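You operate a simulated robot arm through the tools that you are given. There is no shell and no other tool. Be economical: measure what you need, move in short steps, check, and stop when the job is done.

Carry out the task below with a simulated two-armed robot. There is one attempt and no reset: what you move stays moved.

TASK
Fill the blue kit tray and carry it with both hands to the plywood skid.
Fine: White pleated filter, yellow bolt bag and green hose cap go in and ride in it. Keep clean things off the floor. Pinch, break and dent nothing; leave nothing switched on. Set down upright: white pleated filter, yellow bolt bag.
Where things are to end (x, y in the base frame): blue kit tray within 8 cm of [63, -57].

It is judged by the outcome, as a careful person would: the job done as asked, and still so three seconds after it is handed in. It fails if anything else is knocked over, pushed out of place, dropped, spilled or broken. A push-on lid holds only when it is set on centred and level and pressed home; a screw cap is set on level and turned clockwise until tight.

THE ROBOT
Two 6-joint arms with two-finger grippers on one trunk, on a base that drives. Base frame: it is fixed to the floor where the robot stands at the start and does not move with it; the origin is under the middle of the robot, x ahead of it, y to its left, z up. Readings come in cm, rad, newtons and seconds.
The left shoulder is at the start at [6, 14.3, 90], the right one opposite. With the tool pointing down near the work surface each hand reaches from about 30 to 72 cm from the robot's upright axis, wherever it stands, measured 20 degrees to its own side. Places, roughly: blue kit tray inside [60, 20, 90]; dark pleated filter [100, 100, 100]; plywood skid top [60, -60, 90]. Payload 2.45 kg a hand.
The TCP of each hand is the grasp point between the finger pads, 2.6 cm short of the fingertips. In the tool frame z runs along the fingers and y along their closing line. The gripper opens to 9.6 cm. The gripper's body begins 6.9 cm behind the TCP.
Orientation is that of the tool frame in the base frame, as a unit quaternion [w, x, y, z]. With the fingers straight down and closing along the base's y, the tool's x points along the base's -x, its y along +y and its z along -z.

THE INTERFACE
- The arms move only by the tool servo_tool. It takes "left_targets", "right_targets" or both (then of equal length, played together; a hand with none holds still); each is a list of rows, each a list of 7 numbers: the finger opening in mm, from 0 to 96, then the shift along the tool's x, y, z in mm, then the turn, a rotation vector about the tool's x, y, z in rad. In form: [[claw, dx, dy, dz, rx, ry, rz], ...]. A call has 1 to 10 rows; each row shifts and turns the commanded pose from where the row before left it, along the tool's axes as they then stand. A row lasts 0.2 s, in which the tool goes at most 5 cm and 0.15 rad; a call with a longer step from one row to the next is refused whole, and so is a gripper value outside its range. Where a pose cannot be reached the arm comes as near as it can. A force on the tool above 40 N (or 10 N above the force at the start of the call, whichever is more), or a blocked arm, ends the call early, and 0.2 s more pass. The fingers move at their own pace and stop on an object; they squeeze with about 29 N. The grip force told is the motor's: it shows also when the fingers shut on nothing. Time passes only in rows, and 0.2 s behind the last, so rows that do not move let the fingers close. It gives the time, the measured TCP pose, the force on the tool (base axes), the opening and the grip force at its end, in the units of the frame above (readings bear some noise), with the torque about the TCP (base axes, N m) and any sound that the robot's microphone picked up.
- Cameras (640 x 400 px; columns grow to the right, rows downward): "scene" is now at [12.95, -0.24, 149.3]; the picture's right is [-0.03, -1.00, 0.00], its down [-0.85, 0.03, -0.53] and it looks along [0.53, -0.02, -0.85] (base axes); focal length 250 px, centre (320, 200). "left" rides on the left gripper at [8.2, -0.3, -9.8] in its tool frame; the picture's right is [0.04, 1.00, 0.00], its down [-0.73, 0.03, -0.68] and it looks along [-0.68, 0.03, 0.73] (tool axes); focal length 256 px, centre (320, 200). "right" rides on the right gripper at [8.2, 0.3, -9.8] in its tool frame; the picture's right is [-0.04, 1.00, 0.00], its down [-0.73, -0.03, -0.68] and it looks along [-0.68, -0.03, 0.73] (tool axes); focal length 256 px, centre (320, 200). There is no depth. A picture from a camera that has moved, and an enlarged one, comes with that camera's place and axes in the base frame and with its lens.
- capture(camera): a new picture of that camera. It takes no simulated time.
- move_column(by): slides the trunk up (or, below 0, down) by that many cm; the arms and the scene camera ride with it, the base frame stays. It gives what a move gives, with no picture.
- roll_base(legs): drives the robot by 1 to 6 legs, each [ahead, turn to the left] in cm and rad, along the robot's own axes; the way and the turn of a leg run together, so that a leg with both is an arc; at most 150 cm and 3.142 rad a leg. The arms and the cameras ride along, it lands a little off, and it stops where it bumps. It gives what a move gives.
- head_to(pan, tilt): turns the head with the scene camera to pan (to the left, within 1.501 rad either way) and tilt (down, from -0.506 to 1.204), counted from straight ahead of the robot. It gives what a move gives.
- close_up(camera, box): a new picture of the part [left, top, right, bottom] of that camera's present view, enlarged. It takes no simulated time.
- finish_job(): hands the job in; it is judged then, once.

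Go step by step. Nothing tells you exact positions but the pictures and the camera data: compare them with the known pose of the tool, close in by small moves and look again before you grip or let go. The budget is 120 turns and 108 pictures, counting those below and the enlarged ones. Unless the task says otherwise, let go and move clear before handing in, and close with one line.

The tools are called after "Emit:" as name(argument=value, ...) on one line, values as JSON. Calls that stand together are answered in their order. servo_tool: Moves the arms, as the interface text tells. Its arguments: {"type":"object","properties":{"left_targets":{"type":"array","items":{"type":"array","items":{"type":"number"}}},"right_targets":{"type":"array","items":{"type":"array","items":{"type":"number"}}}},"required":[]} The other tools are called the same way: move_column (by) slides the trunk up or down; roll_base (legs) drives the base; head_to (pan, tilt) turns the head that bears the scene camera; capture (camera) takes a picture; close_up (camera, box) takes an enlarged picture of a part of a camera's view; finish_job () hands the job in.

At the start:

```text
t: 0.0
left_position: [35.33, 32.47, 113.28]
left_tool_rot: [0.0, 0.0, 1.0, 0.0]
left_contact_force: [0.1, -0.6, 0.1]
left_moment: [0.02, 0.0, -0.02]
left_opening: 9.61
left_gripper_force: 0.0
right_position: [36.95, -2.94, 113.53]
right_tool_rot: [0.0, 0.001, 1.0, 0.0]
right_contact_force: [-0.2, 0.4, 0.5]
right_moment: [-0.01, 0.02, 0.01]
right_opening: 9.6
right_gripper_force: 0.1
trunk travel left (down, up): [-52.5, 6.5]
robot x, y, heading: [-0.35, -0.16, 0.002]
head pan, tilt: [-0.03, 1.011]
```

scene: 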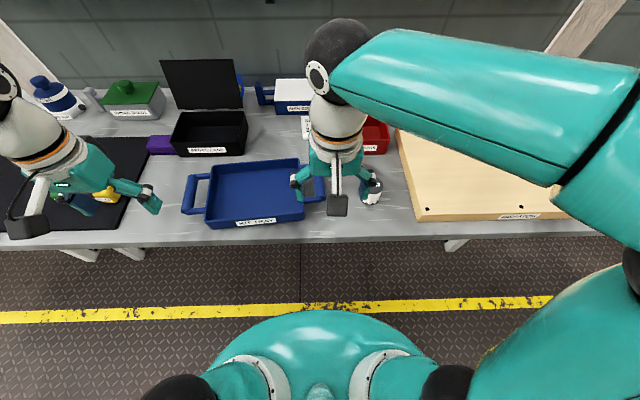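
right: 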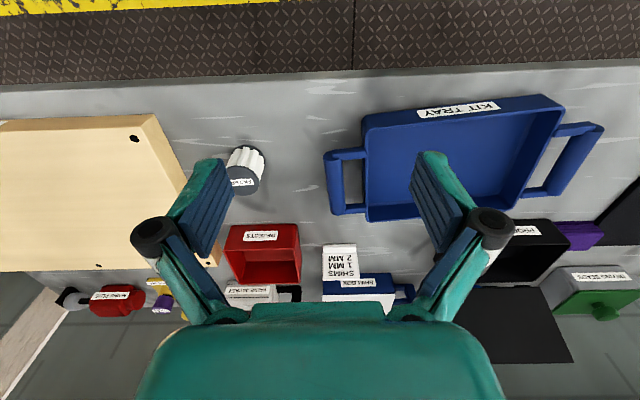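
left: 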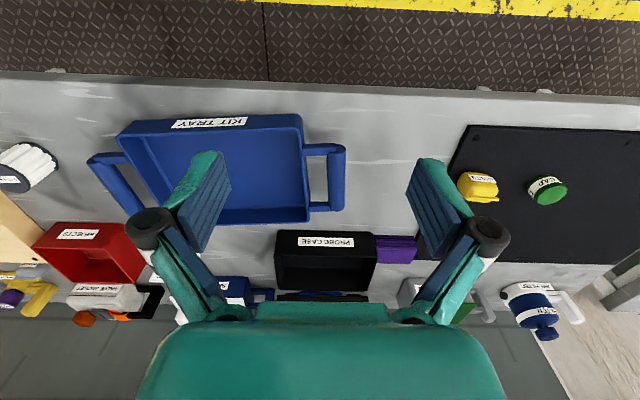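

I see the tray in the middle of the bench, the white filter to its right (about [50,-14]), and the yellow bag and green cap on the black mat to the left (about [52,59] and [53,71]). First I'll look more closely at each one.

Emit:
close_up(camera="left", box=[420, 120, 620, 245])

Emit:
close_up(camera="right", box=[180, 110, 340, 210])

Emit:
close_up(camera="left", box=[70, 90, 370, 278])

```text
3.20 times, centred on (520, 182) of left
camera zoom: at [27.23, 32.03, 122.92], right [-0.04, 1.0, 0.0], down [0.73, 0.03, 0.68], along [0.68, 0.03, -0.73], focal length 819 px, centre (-320, 256)
```

zoom: 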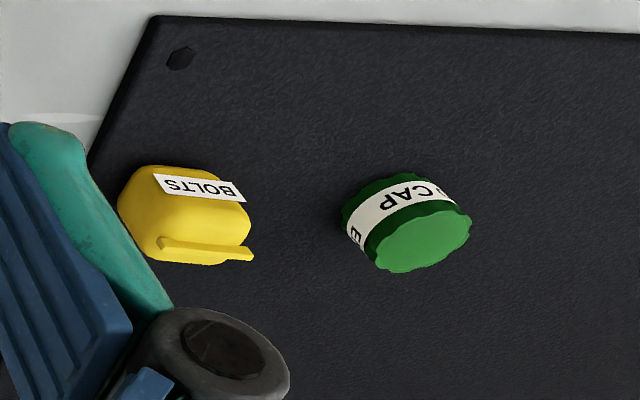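

```text
4.00 times, centred on (260, 160) of right
camera zoom: at [28.82, -2.71, 123.39], right [0.04, 1.0, 0.0], down [0.73, -0.03, 0.68], along [0.68, -0.03, -0.73], focal length 1024 px, centre (560, 360)
```

zoom: 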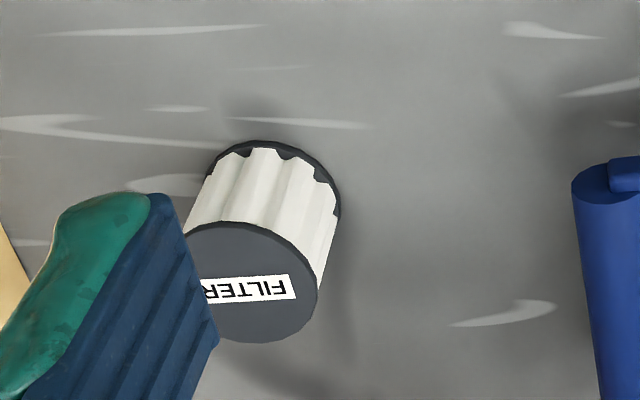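

```text
2.13 times, centred on (220, 184) of left
camera zoom: at [27.23, 32.03, 122.92], right [-0.04, 1.0, 0.0], down [0.73, 0.03, 0.68], along [0.68, 0.03, -0.73], focal length 545 px, centre (533, 234)
```

zoom: 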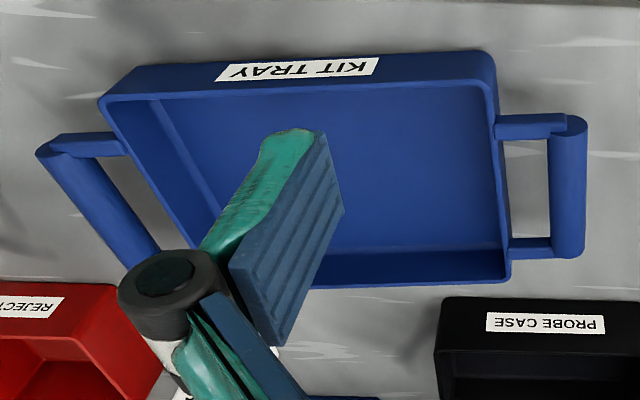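

The filter stands upright, the bag is lying on the mat, and the tray is turned slightly. Before moving the base I'll look around to both sides.

Emit:
head_to(pan=0.9, tilt=0.6)

Emit:
capture(camera="scene")

Emit:
head_to(pan=-0.9, tilt=0.6)

Emit:
capture(camera="scene")

```text
t: 1.2
left_position: [35.4, 32.3, 113.19]
left_tool_rot: [0.001, 0.001, 1.0, -0.001]
left_contact_force: [0.3, -0.7, -0.4]
left_moment: [0.02, -0.01, 0.0]
left_opening: 9.6
left_gripper_force: 0.1
right_position: [36.89, -2.98, 113.57]
right_tool_rot: [0.0, 0.001, 1.0, 0.0]
right_contact_force: [0.8, -0.1, 0.7]
right_moment: [0.01, 0.01, 0.0]
right_opening: 9.6
right_gripper_force: 0.0
trunk travel left (down, up): [-52.5, 6.5]
robot x, y, heading: [-0.13, -0.05, 0.001]
head pan, tilt: [0.901, 0.6]
```

```text
101 pictures are left
camera scene: at [11.54, 6.89, 152.56], right [0.78, -0.62, 0.0], down [-0.35, -0.44, -0.82], along [0.51, 0.65, -0.57], focal length 250 px, centre (320, 200)
```

scene: 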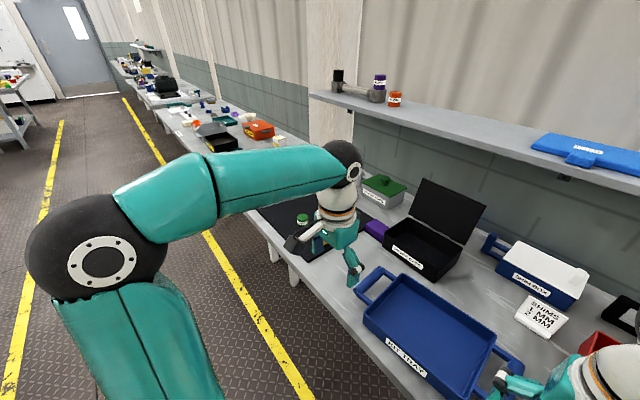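

```text
t: 3.0
left_position: [35.36, 32.24, 113.23]
left_tool_rot: [0.0, 0.001, 1.0, 0.0]
left_contact_force: [0.1, 0.2, 0.8]
left_moment: [0.03, -0.01, 0.02]
left_opening: 9.61
left_gripper_force: 0.0
right_position: [36.95, -2.92, 113.64]
right_tool_rot: [0.0, 0.001, 1.0, 0.0]
right_contact_force: [-0.1, -0.4, 0.1]
right_moment: [0.0, 0.0, -0.02]
right_opening: 9.6
right_gripper_force: 0.0
trunk travel left (down, up): [-52.5, 6.5]
robot x, y, heading: [-0.29, -0.04, -0.001]
head pan, tilt: [-0.901, 0.6]
```

```text
100 pictures are left
camera scene: at [11.54, -6.95, 152.56], right [-0.78, -0.62, 0.0], down [-0.35, 0.44, -0.82], along [0.51, -0.65, -0.57], focal length 250 px, centre (320, 200)
```

scene: 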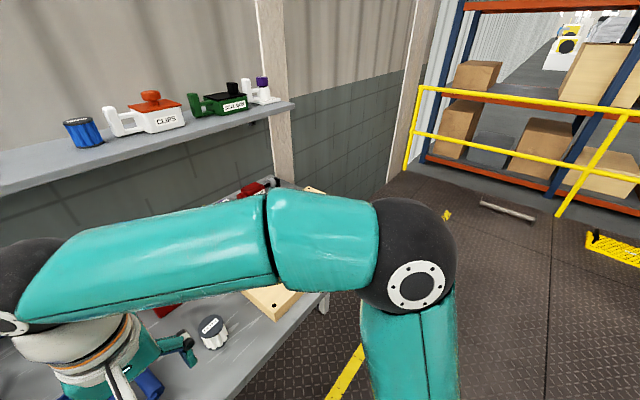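

The surroundings are clear at floor level. I'll shift the base about 30 cm left by backing off, so that all three parts and the tray are in reach.

Emit:
roll_base(legs=[[-10, 0], [0, -1.0], [-35.6, 0], [0, 1.0], [29.2, 0]])

Emit:
head_to(pan=0, tilt=0.95)

Emit:
capture(camera="scene")

Emit:
capture(camera="left")

Emit:
capture(camera="right")

```text
t: 7.7
left_position: [33.06, -8.52, 113.5]
left_tool_rot: [0.002, 0.482, 0.876, -0.001]
left_contact_force: [-1.0, 1.3, 1.9]
left_moment: [-0.05, -0.16, -0.03]
left_opening: 9.6
left_gripper_force: 0.0
right_position: [4.11, -28.98, 113.8]
right_tool_rot: [0.003, 0.483, 0.876, 0.0]
right_contact_force: [-1.5, 0.6, 0.4]
right_moment: [-0.05, -0.12, -0.02]
right_opening: 9.6
right_gripper_force: 0.1
trunk travel left (down, up): [-52.5, 6.5]
robot x, y, heading: [-10.01, 5.36, -0.968]
head pan, tilt: [-0.901, 0.6]
stopped in leg 3: the robot was blocked; the commanded pose is now the measured one
```

```text
t: 8.9
left_position: [33.54, -8.7, 113.38]
left_tool_rot: [0.0, 0.482, 0.876, 0.0]
left_contact_force: [0.4, 0.4, -0.3]
left_moment: [-0.01, -0.04, -0.03]
left_opening: 9.61
left_gripper_force: 0.0
right_position: [4.75, -29.03, 113.54]
right_tool_rot: [0.001, 0.482, 0.876, 0.001]
right_contact_force: [-0.3, 0.3, -0.3]
right_moment: [0.0, 0.02, 0.0]
right_opening: 9.63
right_gripper_force: 0.1
trunk travel left (down, up): [-52.5, 6.5]
robot x, y, heading: [-10.1, 5.4, -0.966]
head pan, tilt: [0.0, 0.949]
```

```text
99 pictures are left
camera scene: at [-2.61, -5.63, 149.72], right [-0.82, -0.57, 0.0], down [-0.46, 0.67, -0.58], along [0.33, -0.48, -0.81], focal length 250 px, centre (320, 200)
```

scene: 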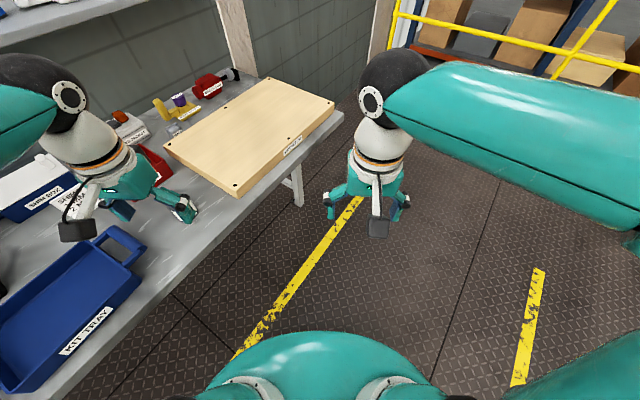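

```text
98 pictures are left
camera left: at [29.01, -2.0, 123.01], right [0.82, 0.57, 0.0], down [0.42, -0.6, 0.68], along [0.38, -0.56, -0.73], focal length 256 px, centre (320, 200)
```

left: 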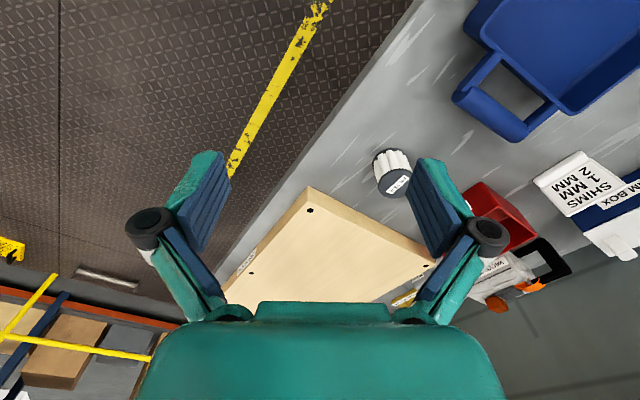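

```text
97 pictures are left
camera right: at [0.56, -22.01, 123.48], right [0.87, 0.5, 0.0], down [0.37, -0.64, 0.68], along [0.34, -0.59, -0.73], focal length 256 px, centre (320, 200)
```

right: 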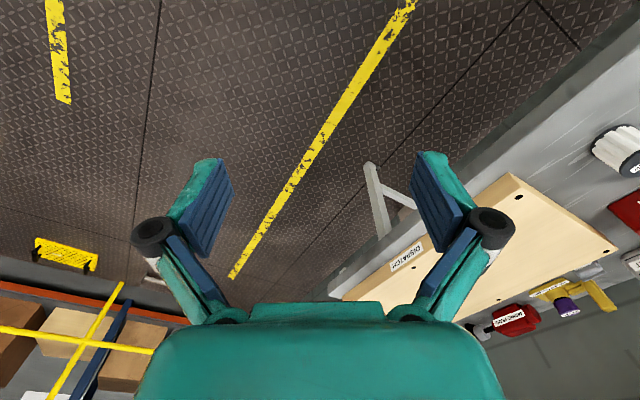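

The base bumped something while reversing. I'll look to the sides and down before driving again.

Emit:
head_to(pan=1.5, tilt=0.9)

Emit:
capture(camera="scene")

Emit:
head_to(pan=-1.5, tilt=0.9)

Emit:
capture(camera="scene")

```text
t: 10.5
left_position: [33.58, -8.77, 113.42]
left_tool_rot: [0.0, 0.483, 0.876, 0.001]
left_contact_force: [-0.4, 0.4, -0.8]
left_moment: [-0.03, 0.03, 0.01]
left_opening: 9.59
left_gripper_force: 0.1
right_position: [4.67, -28.9, 113.6]
right_tool_rot: [0.0, 0.483, 0.876, 0.0]
right_contact_force: [0.2, 0.0, 0.2]
right_moment: [0.01, 0.04, -0.02]
right_opening: 9.61
right_gripper_force: 0.0
trunk travel left (down, up): [-52.5, 6.5]
robot x, y, heading: [-9.93, 5.45, -0.968]
head pan, tilt: [1.499, 0.901]
```

```text
96 pictures are left
camera scene: at [-0.21, 4.2, 150.09], right [0.51, -0.86, 0.0], down [-0.68, -0.4, -0.62], along [0.54, 0.32, -0.78], focal length 250 px, centre (320, 200)
```

scene: 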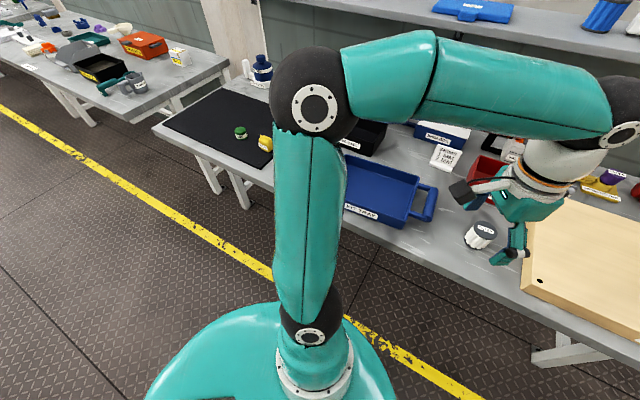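

```text
t: 13.1
left_position: [33.57, -8.7, 113.16]
left_tool_rot: [-0.001, 0.483, 0.876, -0.001]
left_contact_force: [-0.5, -0.6, 0.4]
left_moment: [0.02, 0.03, -0.02]
left_opening: 9.59
left_gripper_force: 0.1
right_position: [4.63, -28.97, 113.57]
right_tool_rot: [0.0, 0.483, 0.876, 0.0]
right_contact_force: [0.5, -0.1, -0.9]
right_moment: [0.0, 0.03, 0.01]
right_opening: 9.61
right_gripper_force: 0.1
trunk travel left (down, up): [-52.5, 6.5]
robot x, y, heading: [-10.27, 5.49, -0.962]
head pan, tilt: [-1.499, 0.901]
```

```text
95 pictures are left
camera scene: at [-12.61, -4.35, 150.09], right [-0.63, 0.78, 0.0], down [0.61, 0.49, -0.62], along [-0.48, -0.39, -0.78], focal length 250 px, centre (320, 200)
```

scene: 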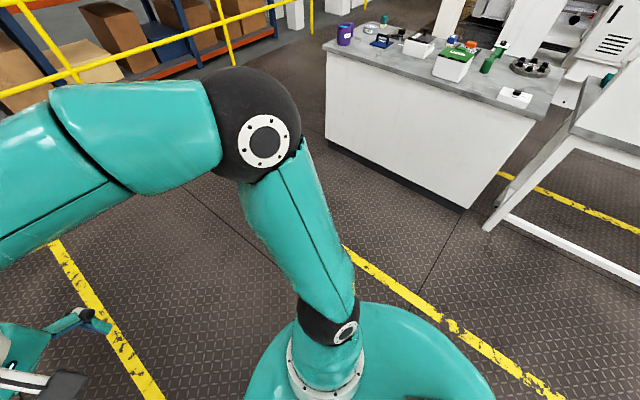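

Nothing is visible on the sides, so the obstacle must be behind. I'll pull forward, turn back left, and look toward it.

Emit:
roll_base(legs=[[5, 0], [0, 0.97], [0, 0.6]])

Emit:
head_to(pan=0.9, tilt=0.7)

Emit:
capture(camera="scene")

Emit:
head_to(pan=1.5, tilt=1.0)

Emit:
capture(camera="scene")

```text
t: 18.2
left_position: [13.63, 41.8, 113.17]
left_tool_rot: [0.0, -0.195, 0.981, -0.001]
left_contact_force: [-1.1, -0.2, 0.5]
left_moment: [-0.06, -0.02, 0.02]
left_opening: 9.59
left_gripper_force: 0.0
right_position: [28.77, 9.98, 113.58]
right_tool_rot: [-0.001, -0.194, 0.981, -0.002]
right_contact_force: [-0.1, 1.3, 0.8]
right_moment: [-0.09, -0.01, 0.01]
right_opening: 9.63
right_gripper_force: 0.0
trunk travel left (down, up): [-52.5, 6.5]
robot x, y, heading: [-6.34, -2.9, 0.447]
head pan, tilt: [-1.499, 0.901]
stopped in leg 3: the robot was blocked; the commanded pose is now the measured one
```

```text
t: 20.4
left_position: [13.78, 41.67, 113.42]
left_tool_rot: [-0.001, -0.195, 0.981, 0.0]
left_contact_force: [0.8, 0.2, 0.5]
left_moment: [0.01, 0.01, 0.02]
left_opening: 9.58
left_gripper_force: 0.1
right_position: [28.84, 9.68, 113.75]
right_tool_rot: [0.0, -0.195, 0.981, 0.0]
right_contact_force: [-0.3, 0.4, 0.6]
right_moment: [-0.02, 0.03, -0.01]
right_opening: 9.59
right_gripper_force: 0.2
trunk travel left (down, up): [-52.5, 6.5]
robot x, y, heading: [-5.91, -2.88, 0.447]
head pan, tilt: [0.901, 0.7]
```

```text
94 pictures are left
camera scene: at [1.29, 7.78, 151.7], right [0.97, -0.22, 0.0], down [-0.14, -0.63, -0.76], along [0.17, 0.75, -0.64], focal length 250 px, centre (320, 200)
```

scene: 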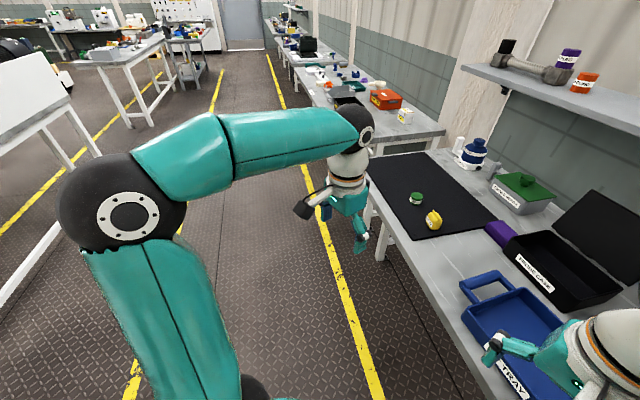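

```text
t: 21.4
left_position: [13.8, 41.59, 113.4]
left_tool_rot: [0.0, -0.195, 0.981, 0.0]
left_contact_force: [0.6, 0.5, 0.1]
left_moment: [0.0, 0.03, -0.01]
left_opening: 9.6
left_gripper_force: 0.1
right_position: [28.71, 9.59, 113.76]
right_tool_rot: [0.001, -0.194, 0.981, 0.0]
right_contact_force: [-0.5, 0.5, 0.5]
right_moment: [0.02, 0.02, 0.04]
right_opening: 9.61
right_gripper_force: 0.1
trunk travel left (down, up): [-52.5, 6.5]
robot x, y, heading: [-6.01, -2.98, 0.447]
head pan, tilt: [1.499, 1.0]
```

```text
93 pictures are left
camera scene: at [-3.15, 5.99, 149.37], right [0.93, 0.36, 0.0], down [0.31, -0.78, -0.54], along [-0.2, 0.5, -0.84], focal length 250 px, centre (320, 200)
```

scene: 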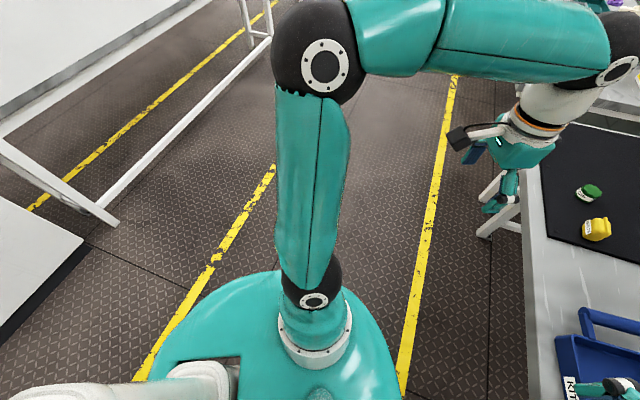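

Still no visible obstacle, so it is probably something low in the blind zone behind the shoulders. I'll turn right slowly, so the cameras face what was behind me.

Emit:
roll_base(legs=[[0, -1.0], [0, -1.0]])

Emit:
head_to(pan=-1.5, tilt=0.7)

Emit:
capture(camera="scene")

Emit:
capture(camera="right")

```text
t: 26.1
left_position: [41.0, -16.18, 113.5]
left_tool_rot: [0.001, 0.492, 0.871, 0.001]
left_contact_force: [-1.1, -0.2, 0.0]
left_moment: [0.08, -0.04, 0.0]
left_opening: 9.63
left_gripper_force: 0.1
right_position: [11.58, -35.79, 113.7]
right_tool_rot: [0.0, 0.492, 0.87, 0.001]
right_contact_force: [-0.6, -0.7, -0.4]
right_moment: [0.05, -0.05, -0.02]
right_opening: 9.61
right_gripper_force: 0.0
trunk travel left (down, up): [-52.5, 6.5]
robot x, y, heading: [-2.63, -0.08, -0.997]
head pan, tilt: [1.499, 1.0]
stopped in leg 2: the robot was blocked; the commanded pose is now the measured one
```

```text
t: 28.7
left_position: [41.17, -15.92, 113.42]
left_tool_rot: [0.0, 0.492, 0.871, 0.001]
left_contact_force: [0.3, -0.3, 0.0]
left_moment: [0.03, -0.02, 0.0]
left_opening: 9.59
left_gripper_force: 0.1
right_position: [11.66, -35.61, 113.72]
right_tool_rot: [0.0, 0.494, 0.87, 0.001]
right_contact_force: [0.2, 0.4, 0.0]
right_moment: [0.03, -0.01, 0.01]
right_opening: 9.61
right_gripper_force: 0.0
trunk travel left (down, up): [-52.5, 6.5]
robot x, y, heading: [-2.71, -1.01, -0.997]
head pan, tilt: [-1.499, 0.7]
```

```text
92 pictures are left
camera scene: at [-5.89, -10.66, 151.7], right [-0.6, 0.8, 0.0], down [0.51, 0.39, -0.76], along [-0.61, -0.46, -0.64], focal length 250 px, centre (320, 200)
```

scene: 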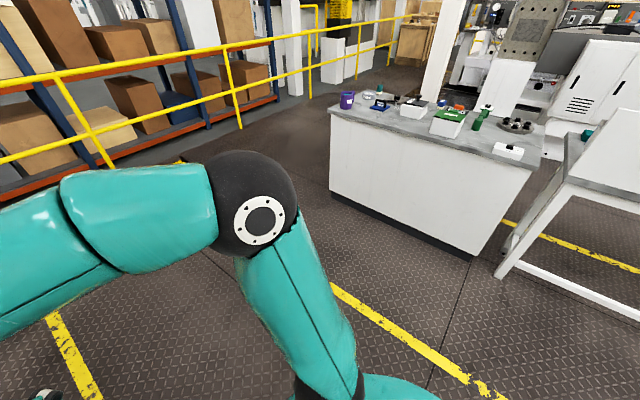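

```text
91 pictures are left
camera right: at [7.91, -28.51, 123.64], right [0.88, 0.48, 0.0], down [0.35, -0.64, 0.68], along [0.33, -0.6, -0.73], focal length 256 px, centre (320, 200)
```

right: 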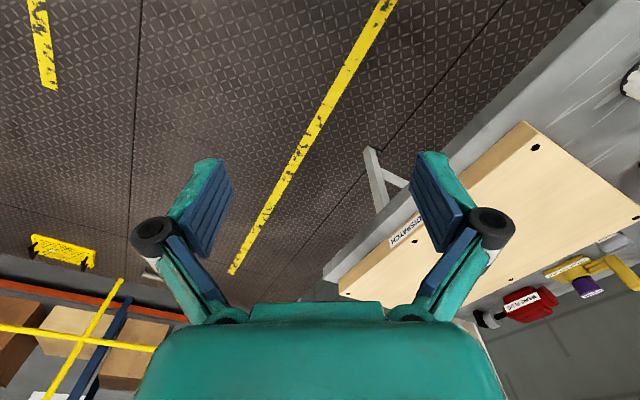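

Still blocked at about the same angle, and the base was nudged forward, so something low sits right behind it. I'll twist the right wrist to aim its camera backwards.

Emit:
servo_tool(right_targets=[[96, 0, 0, 0, 0, 0, 0.15], [96, 0, 0, 0, 0, 0, 0.15], [96, 0, 0, 0, 0, 0, 0.15], [96, 0, 0, 0, 0, 0, 0.15], [96, 0, 0, 0, 0, 0, 0.15], [96, 0, 0, 0, 0, 0, 0.15], [96, 0, 0, 0, 0, 0, 0.15], [96, 0, 0, 0, 0, 0, 0.15], [96, 0, 0, 0, 0, 0, 0.15], [96, 0, 0, 0, 0, 0, 0.15]])

Emit:
servo_tool(right_targets=[[96, 0, 0, 0, 0, 0, 0.15], [96, 0, 0, 0, 0, 0, 0.15], [96, 0, 0, 0, 0, 0, 0.15], [96, 0, 0, 0, 0, 0, 0.15]])

Emit:
capture(camera="right")

```text
t: 30.9
left_position: [41.22, -16.01, 113.58]
left_tool_rot: [-0.001, 0.492, 0.871, 0.0]
left_contact_force: [-0.2, -0.2, 0.4]
left_moment: [0.02, -0.01, 0.0]
left_opening: 9.6
left_gripper_force: 0.1
right_position: [11.74, -35.67, 113.86]
right_tool_rot: [-0.001, 0.954, 0.3, 0.0]
right_contact_force: [0.2, -0.1, -0.6]
right_moment: [0.02, 0.05, 0.01]
right_opening: 9.62
right_gripper_force: 0.1
trunk travel left (down, up): [-52.5, 6.5]
robot x, y, heading: [-2.35, -0.5, -0.997]
head pan, tilt: [-1.499, 0.7]
```

```text
t: 31.9
left_position: [41.18, -15.97, 113.5]
left_tool_rot: [0.0, 0.492, 0.871, 0.001]
left_contact_force: [1.0, 0.3, 0.3]
left_moment: [0.01, -0.01, 0.01]
left_opening: 9.59
left_gripper_force: 0.1
right_position: [11.81, -35.47, 113.75]
right_tool_rot: [0.0, 1.0, 0.004, 0.0]
right_contact_force: [0.3, -0.4, -0.3]
right_moment: [-0.02, -0.03, -0.02]
right_opening: 9.6
right_gripper_force: 0.0
trunk travel left (down, up): [-52.5, 6.5]
robot x, y, heading: [-2.21, -0.6, -0.997]
head pan, tilt: [-1.499, 0.7]
```

```text
90 pictures are left
camera right: at [19.94, -35.9, 123.6], right [-0.03, -1.0, 0.0], down [-0.73, 0.02, 0.68], along [-0.68, 0.02, -0.73], focal length 256 px, centre (320, 200)
```

right: 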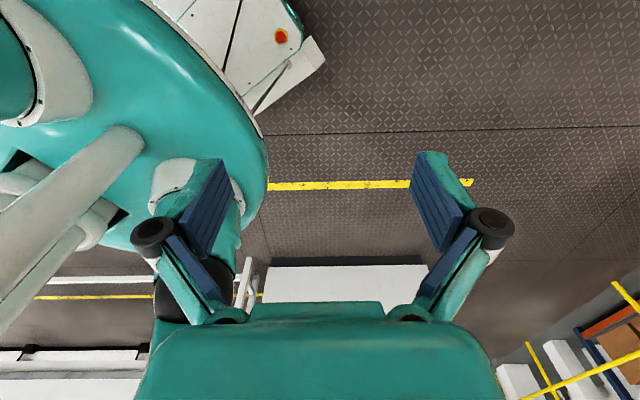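

The right rear is clear floor. I'll restore the right wrist, turn the left wrist backward the same way, return to heading 0, and look at the left rear.

Emit:
roll_base(legs=[[0, 1.0]])

Emit:
servo_tool(right_targets=[[96, 0, 0, 0, 0, 0, -0.15], [96, 0, 0, 0, 0, 0, -0.15], [96, 0, 0, 0, 0, 0, -0.15], [96, 0, 0, 0, 0, 0, -0.15], [96, 0, 0, 0, 0, 0, -0.15], [96, 0, 0, 0, 0, 0, -0.15], [96, 0, 0, 0, 0, 0, -0.15], [96, 0, 0, 0, 0, 0, -0.15], [96, 0, 0, 0, 0, 0, -0.15], [96, 0, 0, 0, 0, 0, -0.15]], left_targets=[[96, 0, 0, 0, 0, 0, -0.15], [96, 0, 0, 0, 0, 0, -0.15], [96, 0, 0, 0, 0, 0, -0.15], [96, 0, 0, 0, 0, 0, -0.15], [96, 0, 0, 0, 0, 0, -0.15], [96, 0, 0, 0, 0, 0, -0.15], [96, 0, 0, 0, 0, 0, -0.15], [96, 0, 0, 0, 0, 0, -0.15], [96, 0, 0, 0, 0, 0, -0.15], [96, 0, 0, 0, 0, 0, -0.15]])

Emit:
servo_tool(right_targets=[[96, 0, 0, 0, 0, 0, -0.15], [96, 0, 0, 0, 0, 0, -0.15], [96, 0, 0, 0, 0, 0, -0.15], [96, 0, 0, 0, 0, 0, -0.15], [96, 0, 0, 0, 0, 0, 0], [96, 0, 0, 0, 0, 0, 0], [96, 0, 0, 0, 0, 0, 0]], left_targets=[[96, 0, 0, 0, 0, 0, -0.15], [96, 0, 0, 0, 0, 0, -0.15], [96, 0, 0, 0, 0, 0, -0.15], [96, 0, 0, 0, 0, 0, -0.15], [96, 0, 0, 0, 0, 0, -0.15], [96, 0, 0, 0, 0, 0, -0.15], [96, 0, 0, 0, 0, 0, -0.15]])

Emit:
capture(camera="left")

```text
t: 35.2
left_position: [34.15, 28.11, 113.49]
left_tool_rot: [0.0, 0.011, 1.0, 0.0]
left_contact_force: [0.4, 0.1, -0.1]
left_moment: [-0.01, 0.0, 0.02]
left_opening: 9.6
left_gripper_force: 0.0
right_position: [34.92, -7.33, 113.71]
right_tool_rot: [-0.001, 0.873, 0.487, -0.001]
right_contact_force: [0.1, 0.1, 0.2]
right_moment: [0.0, -0.01, -0.01]
right_opening: 9.57
right_gripper_force: 0.0
trunk travel left (down, up): [-52.5, 6.5]
robot x, y, heading: [-2.66, -3.45, 0.001]
head pan, tilt: [-1.499, 0.7]
```

```text
t: 37.4
left_position: [34.11, 28.21, 113.52]
left_tool_rot: [0.0, -0.674, 0.738, 0.0]
left_contact_force: [0.1, 0.3, 0.5]
left_moment: [0.0, -0.02, 0.02]
left_opening: 9.62
left_gripper_force: 0.1
right_position: [34.84, -7.23, 113.82]
right_tool_rot: [-0.001, 0.306, 0.952, -0.001]
right_contact_force: [1.1, 0.8, 0.4]
right_moment: [-0.04, 0.01, 0.01]
right_opening: 9.58
right_gripper_force: 0.2
trunk travel left (down, up): [-52.5, 6.5]
robot x, y, heading: [-2.17, -3.68, -0.001]
head pan, tilt: [-1.499, 0.7]
```

```text
t: 39.0
left_position: [34.02, 28.11, 113.57]
left_tool_rot: [0.0, 0.954, -0.301, 0.0]
left_contact_force: [0.2, -0.9, -0.2]
left_moment: [0.02, 0.0, 0.0]
left_opening: 9.59
left_gripper_force: 0.1
right_position: [34.81, -7.21, 113.83]
right_tool_rot: [0.0, 0.013, 1.0, 0.0]
right_contact_force: [-0.6, -0.6, 0.6]
right_moment: [0.01, 0.02, 0.02]
right_opening: 9.63
right_gripper_force: 0.1
trunk travel left (down, up): [-52.5, 6.5]
robot x, y, heading: [-2.23, -3.53, 0.009]
head pan, tilt: [-1.499, 0.7]
```

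```text
89 pictures are left
camera left: at [41.03, 23.78, 123.28], right [-0.54, -0.84, 0.0], down [-0.62, 0.4, 0.68], along [-0.57, 0.37, -0.73], focal length 256 px, centre (320, 200)
```

left: 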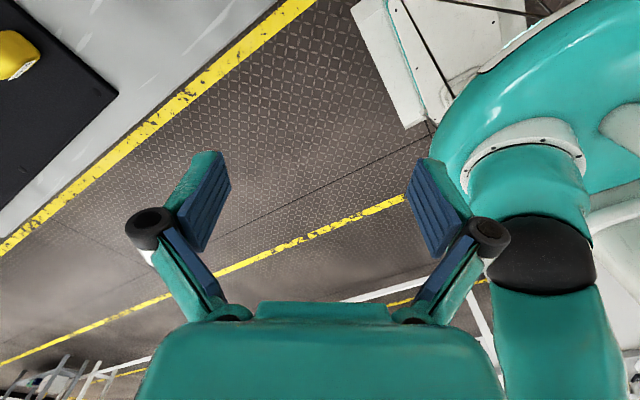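

The left rear is clear too, as is everything near the base. Multi-leg drives may simply trip the block check, so I'll restore the left wrist and use single, shorter legs.

Emit:
servo_tool(left_targets=[[96, 0, 0, 0, 0, 0, 0.15], [96, 0, 0, 0, 0, 0, 0.15], [96, 0, 0, 0, 0, 0, 0.15], [96, 0, 0, 0, 0, 0, 0.15], [96, 0, 0, 0, 0, 0, 0.15], [96, 0, 0, 0, 0, 0, 0.15], [96, 0, 0, 0, 0, 0, 0.15], [96, 0, 0, 0, 0, 0, 0.15], [96, 0, 0, 0, 0, 0, 0.15]])

Emit:
servo_tool(left_targets=[[96, 0, 0, 0, 0, 0, 0.15], [96, 0, 0, 0, 0, 0, 0.15], [96, 0, 0, 0, 0, 0, 0.15], [96, 0, 0, 0, 0, 0, 0.15], [96, 0, 0, 0, 0, 0, 0.15], [96, 0, 0, 0, 0, 0, 0.15], [96, 0, 0, 0, 0, 0, 0.15], [96, 0, 0, 0, 0, 0, 0.15]])

Emit:
roll_base(legs=[[0, -0.7]])

Emit:
roll_base(legs=[[-20, 0]])

```text
t: 41.0
left_position: [34.06, 28.06, 113.52]
left_tool_rot: [-0.001, -0.555, 0.832, 0.0]
left_contact_force: [0.0, 0.7, -0.9]
left_moment: [-0.03, 0.01, -0.04]
left_opening: 9.61
left_gripper_force: 0.1
right_position: [34.88, -7.26, 113.85]
right_tool_rot: [-0.001, 0.012, 1.0, 0.0]
right_contact_force: [0.0, -0.7, -0.3]
right_moment: [0.0, 0.0, 0.01]
right_opening: 9.61
right_gripper_force: 0.1
trunk travel left (down, up): [-52.5, 6.5]
robot x, y, heading: [-2.07, -3.82, 0.005]
head pan, tilt: [-1.499, 0.7]
```

```text
t: 42.8
left_position: [34.02, 28.19, 113.42]
left_tool_rot: [0.0, 0.013, 1.0, 0.0]
left_contact_force: [0.2, 0.1, 1.1]
left_moment: [-0.03, 0.06, -0.01]
left_opening: 9.6
left_gripper_force: 0.1
right_position: [34.8, -7.29, 113.82]
right_tool_rot: [0.0, 0.012, 1.0, -0.001]
right_contact_force: [-0.6, -0.5, 0.1]
right_moment: [0.02, -0.01, 0.01]
right_opening: 9.63
right_gripper_force: 0.2
trunk travel left (down, up): [-52.5, 6.5]
robot x, y, heading: [-2.04, -3.9, 0.004]
head pan, tilt: [-1.499, 0.7]
```

```text
t: 45.3
left_position: [45.97, -3.33, 113.5]
left_tool_rot: [0.0, 0.357, 0.934, -0.001]
left_contact_force: [0.6, -0.3, 0.0]
left_moment: [0.05, -0.02, -0.03]
left_opening: 9.61
left_gripper_force: 0.0
right_position: [23.67, -30.65, 113.66]
right_tool_rot: [-0.002, 0.359, 0.933, 0.0]
right_contact_force: [0.5, -0.7, -0.1]
right_moment: [0.03, -0.04, 0.0]
right_opening: 9.59
right_gripper_force: 0.1
trunk travel left (down, up): [-52.5, 6.5]
robot x, y, heading: [-0.98, -1.94, -0.71]
head pan, tilt: [-1.499, 0.7]
```

```text
t: 47.0
left_position: [30.05, 10.64, 113.49]
left_tool_rot: [0.0, 0.354, 0.935, 0.0]
left_contact_force: [0.6, 0.6, 0.9]
left_moment: [0.0, -0.07, 0.02]
left_opening: 9.59
left_gripper_force: 0.1
right_position: [7.85, -17.05, 113.85]
right_tool_rot: [0.0, 0.355, 0.935, 0.0]
right_contact_force: [-1.0, 0.5, 0.8]
right_moment: [-0.01, -0.01, -0.01]
right_opening: 9.61
right_gripper_force: 0.2
trunk travel left (down, up): [-52.5, 6.5]
robot x, y, heading: [-16.89, 11.42, -0.699]
head pan, tilt: [-1.499, 0.7]
```

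Single legs work. I'll continue the shift.

Emit:
roll_base(legs=[[-28, 0]])

Emit:
roll_base(legs=[[0, 0.7]])

```text
t: 48.9
left_position: [8.68, 28.18, 113.65]
left_tool_rot: [0.001, 0.359, 0.933, -0.001]
left_contact_force: [0.7, -0.2, 0.5]
left_moment: [0.01, 0.0, -0.03]
left_opening: 9.61
left_gripper_force: 0.0
right_position: [-14.02, 0.84, 113.83]
right_tool_rot: [0.0, 0.361, 0.933, 0.0]
right_contact_force: [-0.2, 0.6, 1.2]
right_moment: [-0.05, -0.04, 0.02]
right_opening: 9.66
right_gripper_force: 0.1
trunk travel left (down, up): [-52.5, 6.5]
robot x, y, heading: [-38.03, 29.43, -0.712]
head pan, tilt: [-1.499, 0.7]
```

```text
t: 51.4
left_position: [-0.86, 58.13, 113.79]
left_tool_rot: [0.0, 0.026, 1.0, 0.001]
left_contact_force: [1.1, -0.3, -0.3]
left_moment: [0.01, -0.02, -0.03]
left_opening: 9.61
left_gripper_force: 0.0
right_position: [-1.04, 22.67, 113.83]
right_tool_rot: [-0.001, 0.027, 1.0, 0.0]
right_contact_force: [-0.5, -0.1, -0.1]
right_moment: [0.0, 0.0, 0.02]
right_opening: 9.59
right_gripper_force: 0.1
trunk travel left (down, up): [-52.5, 6.5]
robot x, y, heading: [-38.02, 27.25, -0.026]
head pan, tilt: [-1.499, 0.7]
```

Now straight ahead to the bench, then look.

Emit:
roll_base(legs=[[39, 0.03]])

Emit:
head_to(pan=0, tilt=0.95)

Emit:
capture(camera="scene")

Emit:
capture(camera="left")

Emit:
capture(camera="right")

```text
t: 53.9
left_position: [36.48, 59.34, 113.73]
left_tool_rot: [0.0, 0.003, 1.0, 0.0]
left_contact_force: [0.0, 0.2, -0.4]
left_moment: [-0.02, 0.02, 0.02]
left_opening: 9.6
left_gripper_force: 0.0
right_position: [37.74, 24.05, 113.86]
right_tool_rot: [-0.001, 0.005, 1.0, 0.0]
right_contact_force: [-0.2, 0.4, -0.2]
right_moment: [0.0, 0.01, 0.0]
right_opening: 9.61
right_gripper_force: 0.1
trunk travel left (down, up): [-52.5, 6.5]
robot x, y, heading: [0.2, 26.97, 0.009]
head pan, tilt: [-1.499, 0.7]
```

```text
t: 55.5
left_position: [36.43, 59.35, 113.78]
left_tool_rot: [0.0, 0.003, 1.0, 0.0]
left_contact_force: [0.2, 0.3, 0.2]
left_moment: [0.03, -0.01, -0.01]
left_opening: 9.6
left_gripper_force: 0.0
right_position: [37.81, 23.98, 114.07]
right_tool_rot: [-0.001, 0.006, 1.0, 0.0]
right_contact_force: [0.4, 0.2, 0.4]
right_moment: [-0.02, 0.01, 0.0]
right_opening: 9.6
right_gripper_force: 0.0
trunk travel left (down, up): [-52.5, 6.5]
robot x, y, heading: [0.91, 26.76, 0.015]
head pan, tilt: [0.0, 0.949]
```

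```text
88 pictures are left
camera scene: at [13.86, 26.78, 149.72], right [0.01, -1.0, 0.0], down [-0.81, -0.01, -0.58], along [0.58, 0.01, -0.81], focal length 250 px, centre (320, 200)
```

scene: 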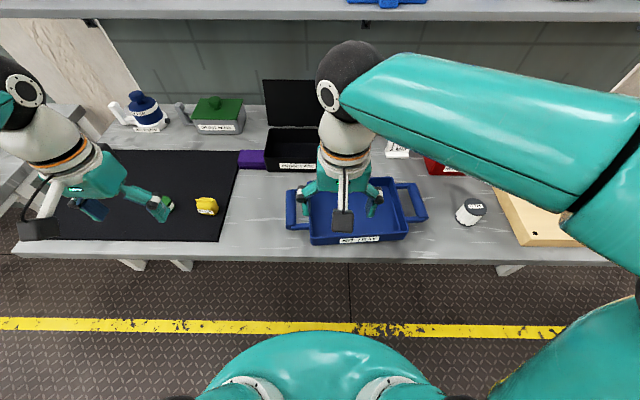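

```text
87 pictures are left
camera left: at [28.37, 59.11, 123.45], right [-0.03, 1.0, 0.0], down [0.73, 0.03, 0.68], along [0.68, 0.02, -0.73], focal length 256 px, centre (320, 200)
```

left: 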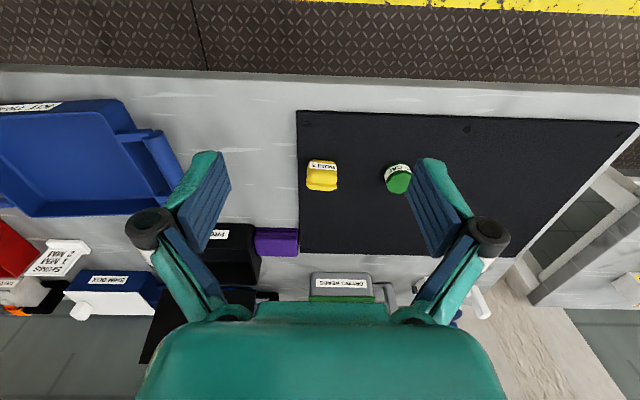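

```text
86 pictures are left
camera right: at [29.67, 24.32, 123.87], right [0.05, 1.0, 0.0], down [0.73, -0.04, 0.68], along [0.68, -0.03, -0.73], focal length 256 px, centre (320, 200)
```

right: 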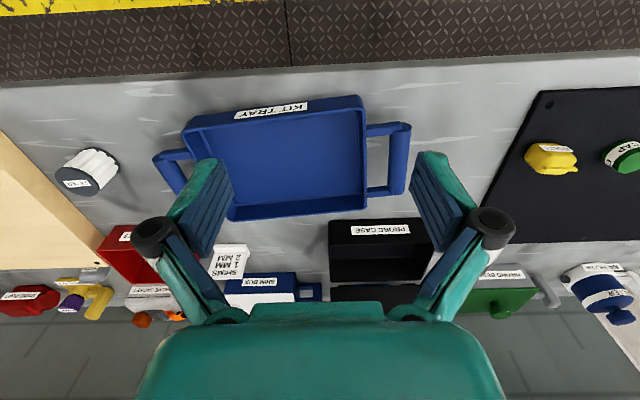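

Everything is in view now: bag at about [54,60,90], cap at about [56,73.5,88.5]. I'll take close-ups to judge their shapes.

Emit:
close_up(camera="left", box=[280, 130, 440, 230])

Emit:
close_up(camera="scene", box=[140, 170, 268, 250])

Emit:
close_up(camera="scene", box=[270, 170, 510, 320])

```text
4.00 times, centred on (360, 180) of left
camera zoom: at [28.37, 59.11, 123.45], right [-0.03, 1.0, 0.0], down [0.73, 0.03, 0.68], along [0.68, 0.02, -0.73], focal length 1024 px, centre (160, 280)
```

zoom: 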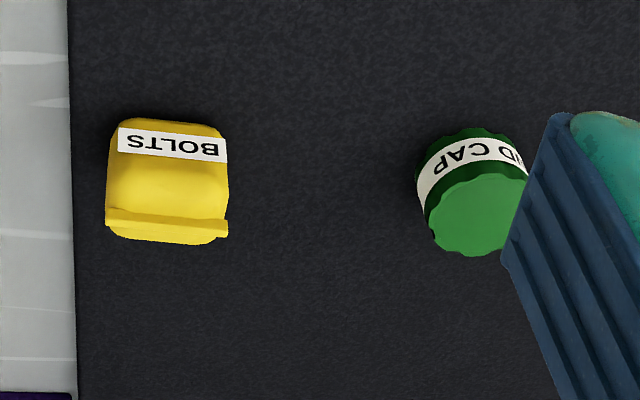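

```text
5.00 times, centred on (204, 210) of scene
camera zoom: at [13.86, 26.78, 149.72], right [0.01, -1.0, 0.0], down [-0.81, -0.01, -0.58], along [0.58, 0.01, -0.81], focal length 1252 px, centre (900, 150)
```

zoom: 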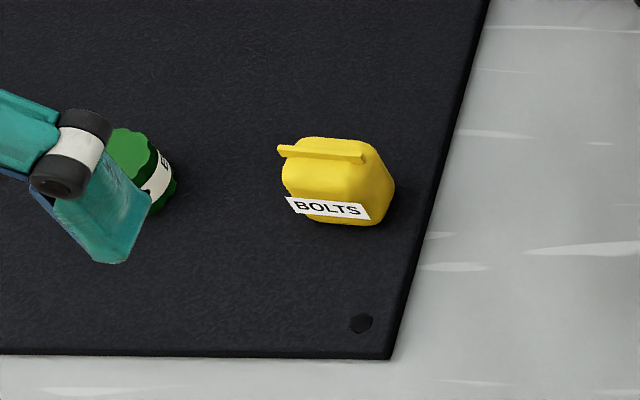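

```text
2.67 times, centred on (390, 245) of scene
camera zoom: at [13.86, 26.78, 149.72], right [0.01, -1.0, 0.0], down [-0.81, -0.01, -0.58], along [0.58, 0.01, -0.81], focal length 668 px, centre (133, 80)
```

zoom: 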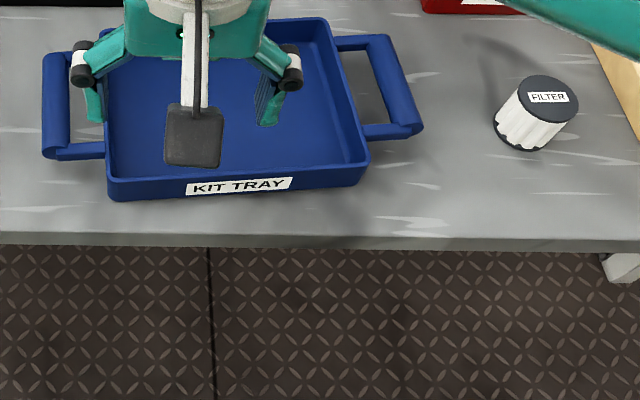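

The bag stands upright with its seal on top, about 5 cm wide along y, and the cap lies flat. I'll move the left hand above the bag.

Emit:
servo_tool(left_targets=[[96, -35, 1, 15, 0, 0, 0], [96, -35, 1, 20, 0, 0, 0], [96, -35, 2, 20, 0, 0, 0], [96, -35, 2, 20, 0, 0, 0], [96, -37, 2, 20, 0, 0, 0], [96, 0, 0, 0, 0, 0, 0]])

Emit:
capture(camera="left")

Emit:
capture(camera="scene")

```text
t: 56.9
left_position: [54.18, 60.07, 104.41]
left_tool_rot: [0.001, 0.002, 1.0, 0.0]
left_contact_force: [-0.8, -0.1, -0.1]
left_moment: [0.01, -0.01, 0.02]
left_opening: 9.59
left_gripper_force: 0.1
right_position: [37.73, 24.02, 114.03]
right_tool_rot: [0.0, 0.006, 1.0, 0.0]
right_contact_force: [-0.9, -1.2, -0.2]
right_moment: [0.02, -0.02, 0.01]
right_opening: 9.63
right_gripper_force: 0.0
trunk travel left (down, up): [-52.5, 6.5]
robot x, y, heading: [0.15, 26.69, 0.018]
head pan, tilt: [0.0, 0.949]
```

```text
82 pictures are left
camera left: at [45.98, 59.81, 114.16], right [-0.03, 1.0, 0.0], down [0.73, 0.03, 0.68], along [0.68, 0.02, -0.73], focal length 256 px, centre (320, 200)
```

left: 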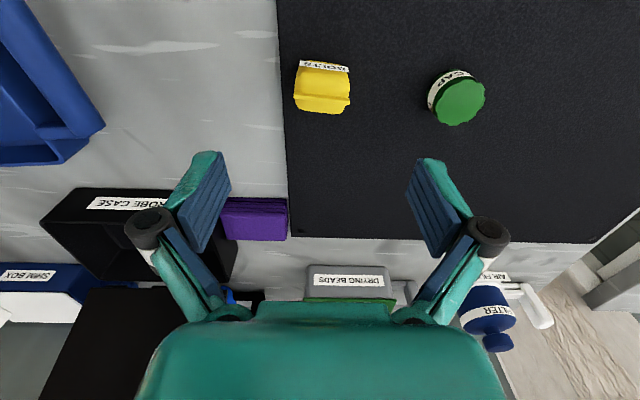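

```text
81 pictures are left
camera scene: at [13.76, 26.78, 149.74], right [0.01, -1.0, 0.0], down [-0.81, -0.01, -0.58], along [0.58, 0.01, -0.81], focal length 250 px, centre (320, 200)
```

scene: 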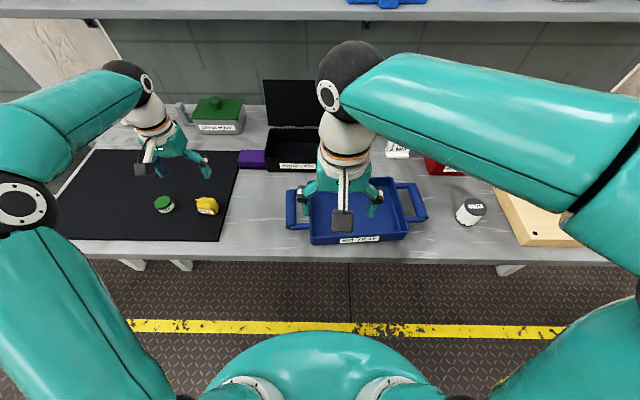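

The table top works out at about z=86.5, so the bag spans roughly 86.5 to 92 and is centred near [54.7, 60.2]. I'll descend partway and check.

Emit:
servo_tool(left_targets=[[96, -3, 0, 35, 0, 0, 0], [96, -3, 0, 35, 0, 0, 0], [96, 0, 0, 25, 0, 0, 0], [96, 0, 0, 0, 0, 0, 0]])

Emit:
capture(camera="left")

Emit:
close_up(camera="scene", box=[124, 140, 252, 220])

```text
t: 57.9
left_position: [54.73, 60.08, 94.86]
left_tool_rot: [-0.001, 0.002, 1.0, 0.0]
left_contact_force: [-0.5, 0.0, 0.1]
left_moment: [0.01, 0.02, 0.04]
left_opening: 9.61
left_gripper_force: 0.0
right_position: [37.8, 23.9, 113.94]
right_tool_rot: [-0.001, 0.005, 1.0, 0.0]
right_contact_force: [1.3, 0.8, 0.9]
right_moment: [-0.01, 0.01, -0.03]
right_opening: 9.62
right_gripper_force: 0.0
trunk travel left (down, up): [-52.5, 6.5]
robot x, y, heading: [0.44, 26.6, 0.017]
head pan, tilt: [0.0, 0.949]
```

```text
80 pictures are left
camera left: at [46.54, 59.68, 104.61], right [-0.03, 1.0, 0.0], down [0.73, 0.03, 0.68], along [0.68, 0.02, -0.73], focal length 256 px, centre (320, 200)
```

left: 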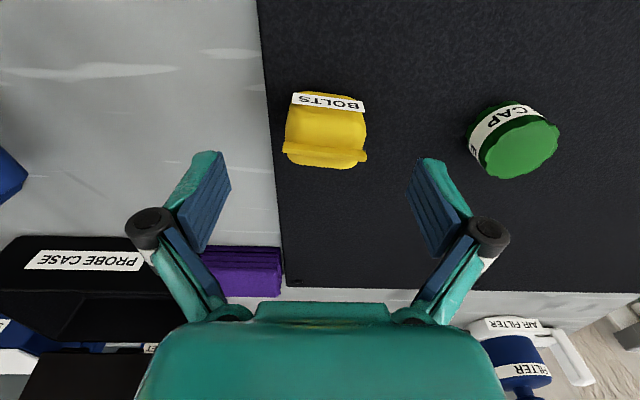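

```text
5.00 times, centred on (188, 180) of scene
camera zoom: at [13.87, 26.78, 149.72], right [0.01, -1.0, 0.0], down [-0.81, -0.01, -0.58], along [0.58, 0.01, -0.81], focal length 1252 px, centre (980, 300)
```

zoom: 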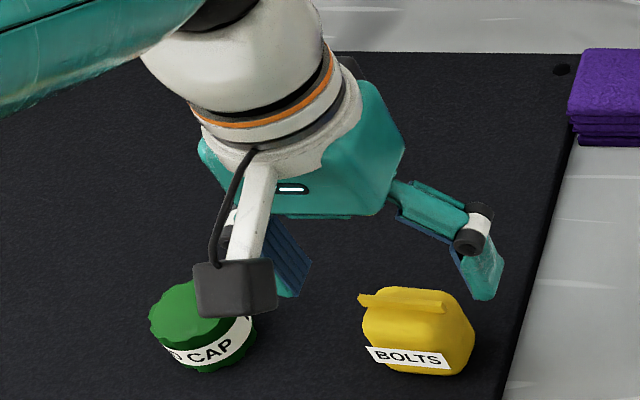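

The bag is centred between the fingers. I'll go down 48 mm.

Emit:
servo_tool(left_targets=[[96, 0, 2, 20, 0, 0, 0], [96, 0, 1, 20, 0, 0, 0], [96, 0, 0, 8, 0, 0, 0], [96, 0, 0, 0, 0, 0, 0]])

Emit:
capture(camera="left")

```text
t: 58.9
left_position: [54.83, 60.34, 89.98]
left_tool_rot: [0.0, 0.003, 1.0, 0.001]
left_contact_force: [0.2, 0.7, -0.5]
left_moment: [-0.02, 0.02, 0.0]
left_opening: 9.59
left_gripper_force: 0.0
right_position: [37.88, 23.97, 113.98]
right_tool_rot: [-0.001, 0.005, 1.0, 0.0]
right_contact_force: [0.7, 0.0, -0.1]
right_moment: [0.02, -0.02, -0.01]
right_opening: 9.62
right_gripper_force: 0.2
trunk travel left (down, up): [-52.5, 6.5]
robot x, y, heading: [0.41, 26.75, 0.007]
head pan, tilt: [0.0, 0.949]
```

```text
78 pictures are left
camera left: at [46.75, 60.07, 99.7], right [-0.03, 1.0, 0.0], down [0.73, 0.03, 0.68], along [0.68, 0.02, -0.73], focal length 256 px, centre (320, 200)
```

left: 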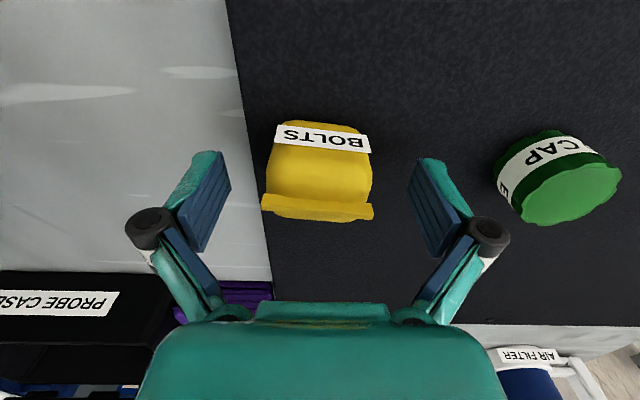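

The fingers straddle the bag. I'll shift 4 mm back and close gently.

Emit:
servo_tool(left_targets=[[96, 4, 0, 2, 0, 0, 0], [70, 0, 0, 0, 0, 0, 0], [55, 0, 0, 0, 0, 0, 0], [46, 0, 0, 0, 0, 0, 0], [44, 0, 0, 0, 0, 0, 0], [44, 0, 0, 0, 0, 0, 0]])

Emit:
capture(camera="left")

```text
t: 60.3
left_position: [54.57, 60.41, 89.75]
left_tool_rot: [0.0, 0.004, 1.0, 0.0]
left_contact_force: [0.2, 0.2, 3.6]
left_moment: [0.04, -0.02, -0.08]
left_opening: 4.91
left_gripper_force: 28.8
right_position: [37.83, 23.91, 114.0]
right_tool_rot: [0.0, 0.005, 1.0, -0.001]
right_contact_force: [-0.5, 0.5, 0.5]
right_moment: [0.01, 0.03, -0.02]
right_opening: 9.61
right_gripper_force: 0.1
trunk travel left (down, up): [-52.5, 6.5]
robot x, y, heading: [0.68, 26.54, 0.014]
head pan, tilt: [0.0, 0.949]
```

```text
77 pictures are left
camera left: at [46.35, 60.09, 99.49], right [-0.03, 1.0, 0.0], down [0.73, 0.02, 0.68], along [0.68, 0.02, -0.73], focal length 256 px, centre (320, 200)
```

left: 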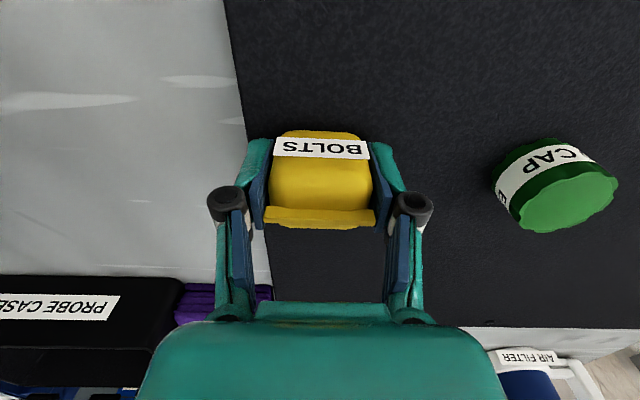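

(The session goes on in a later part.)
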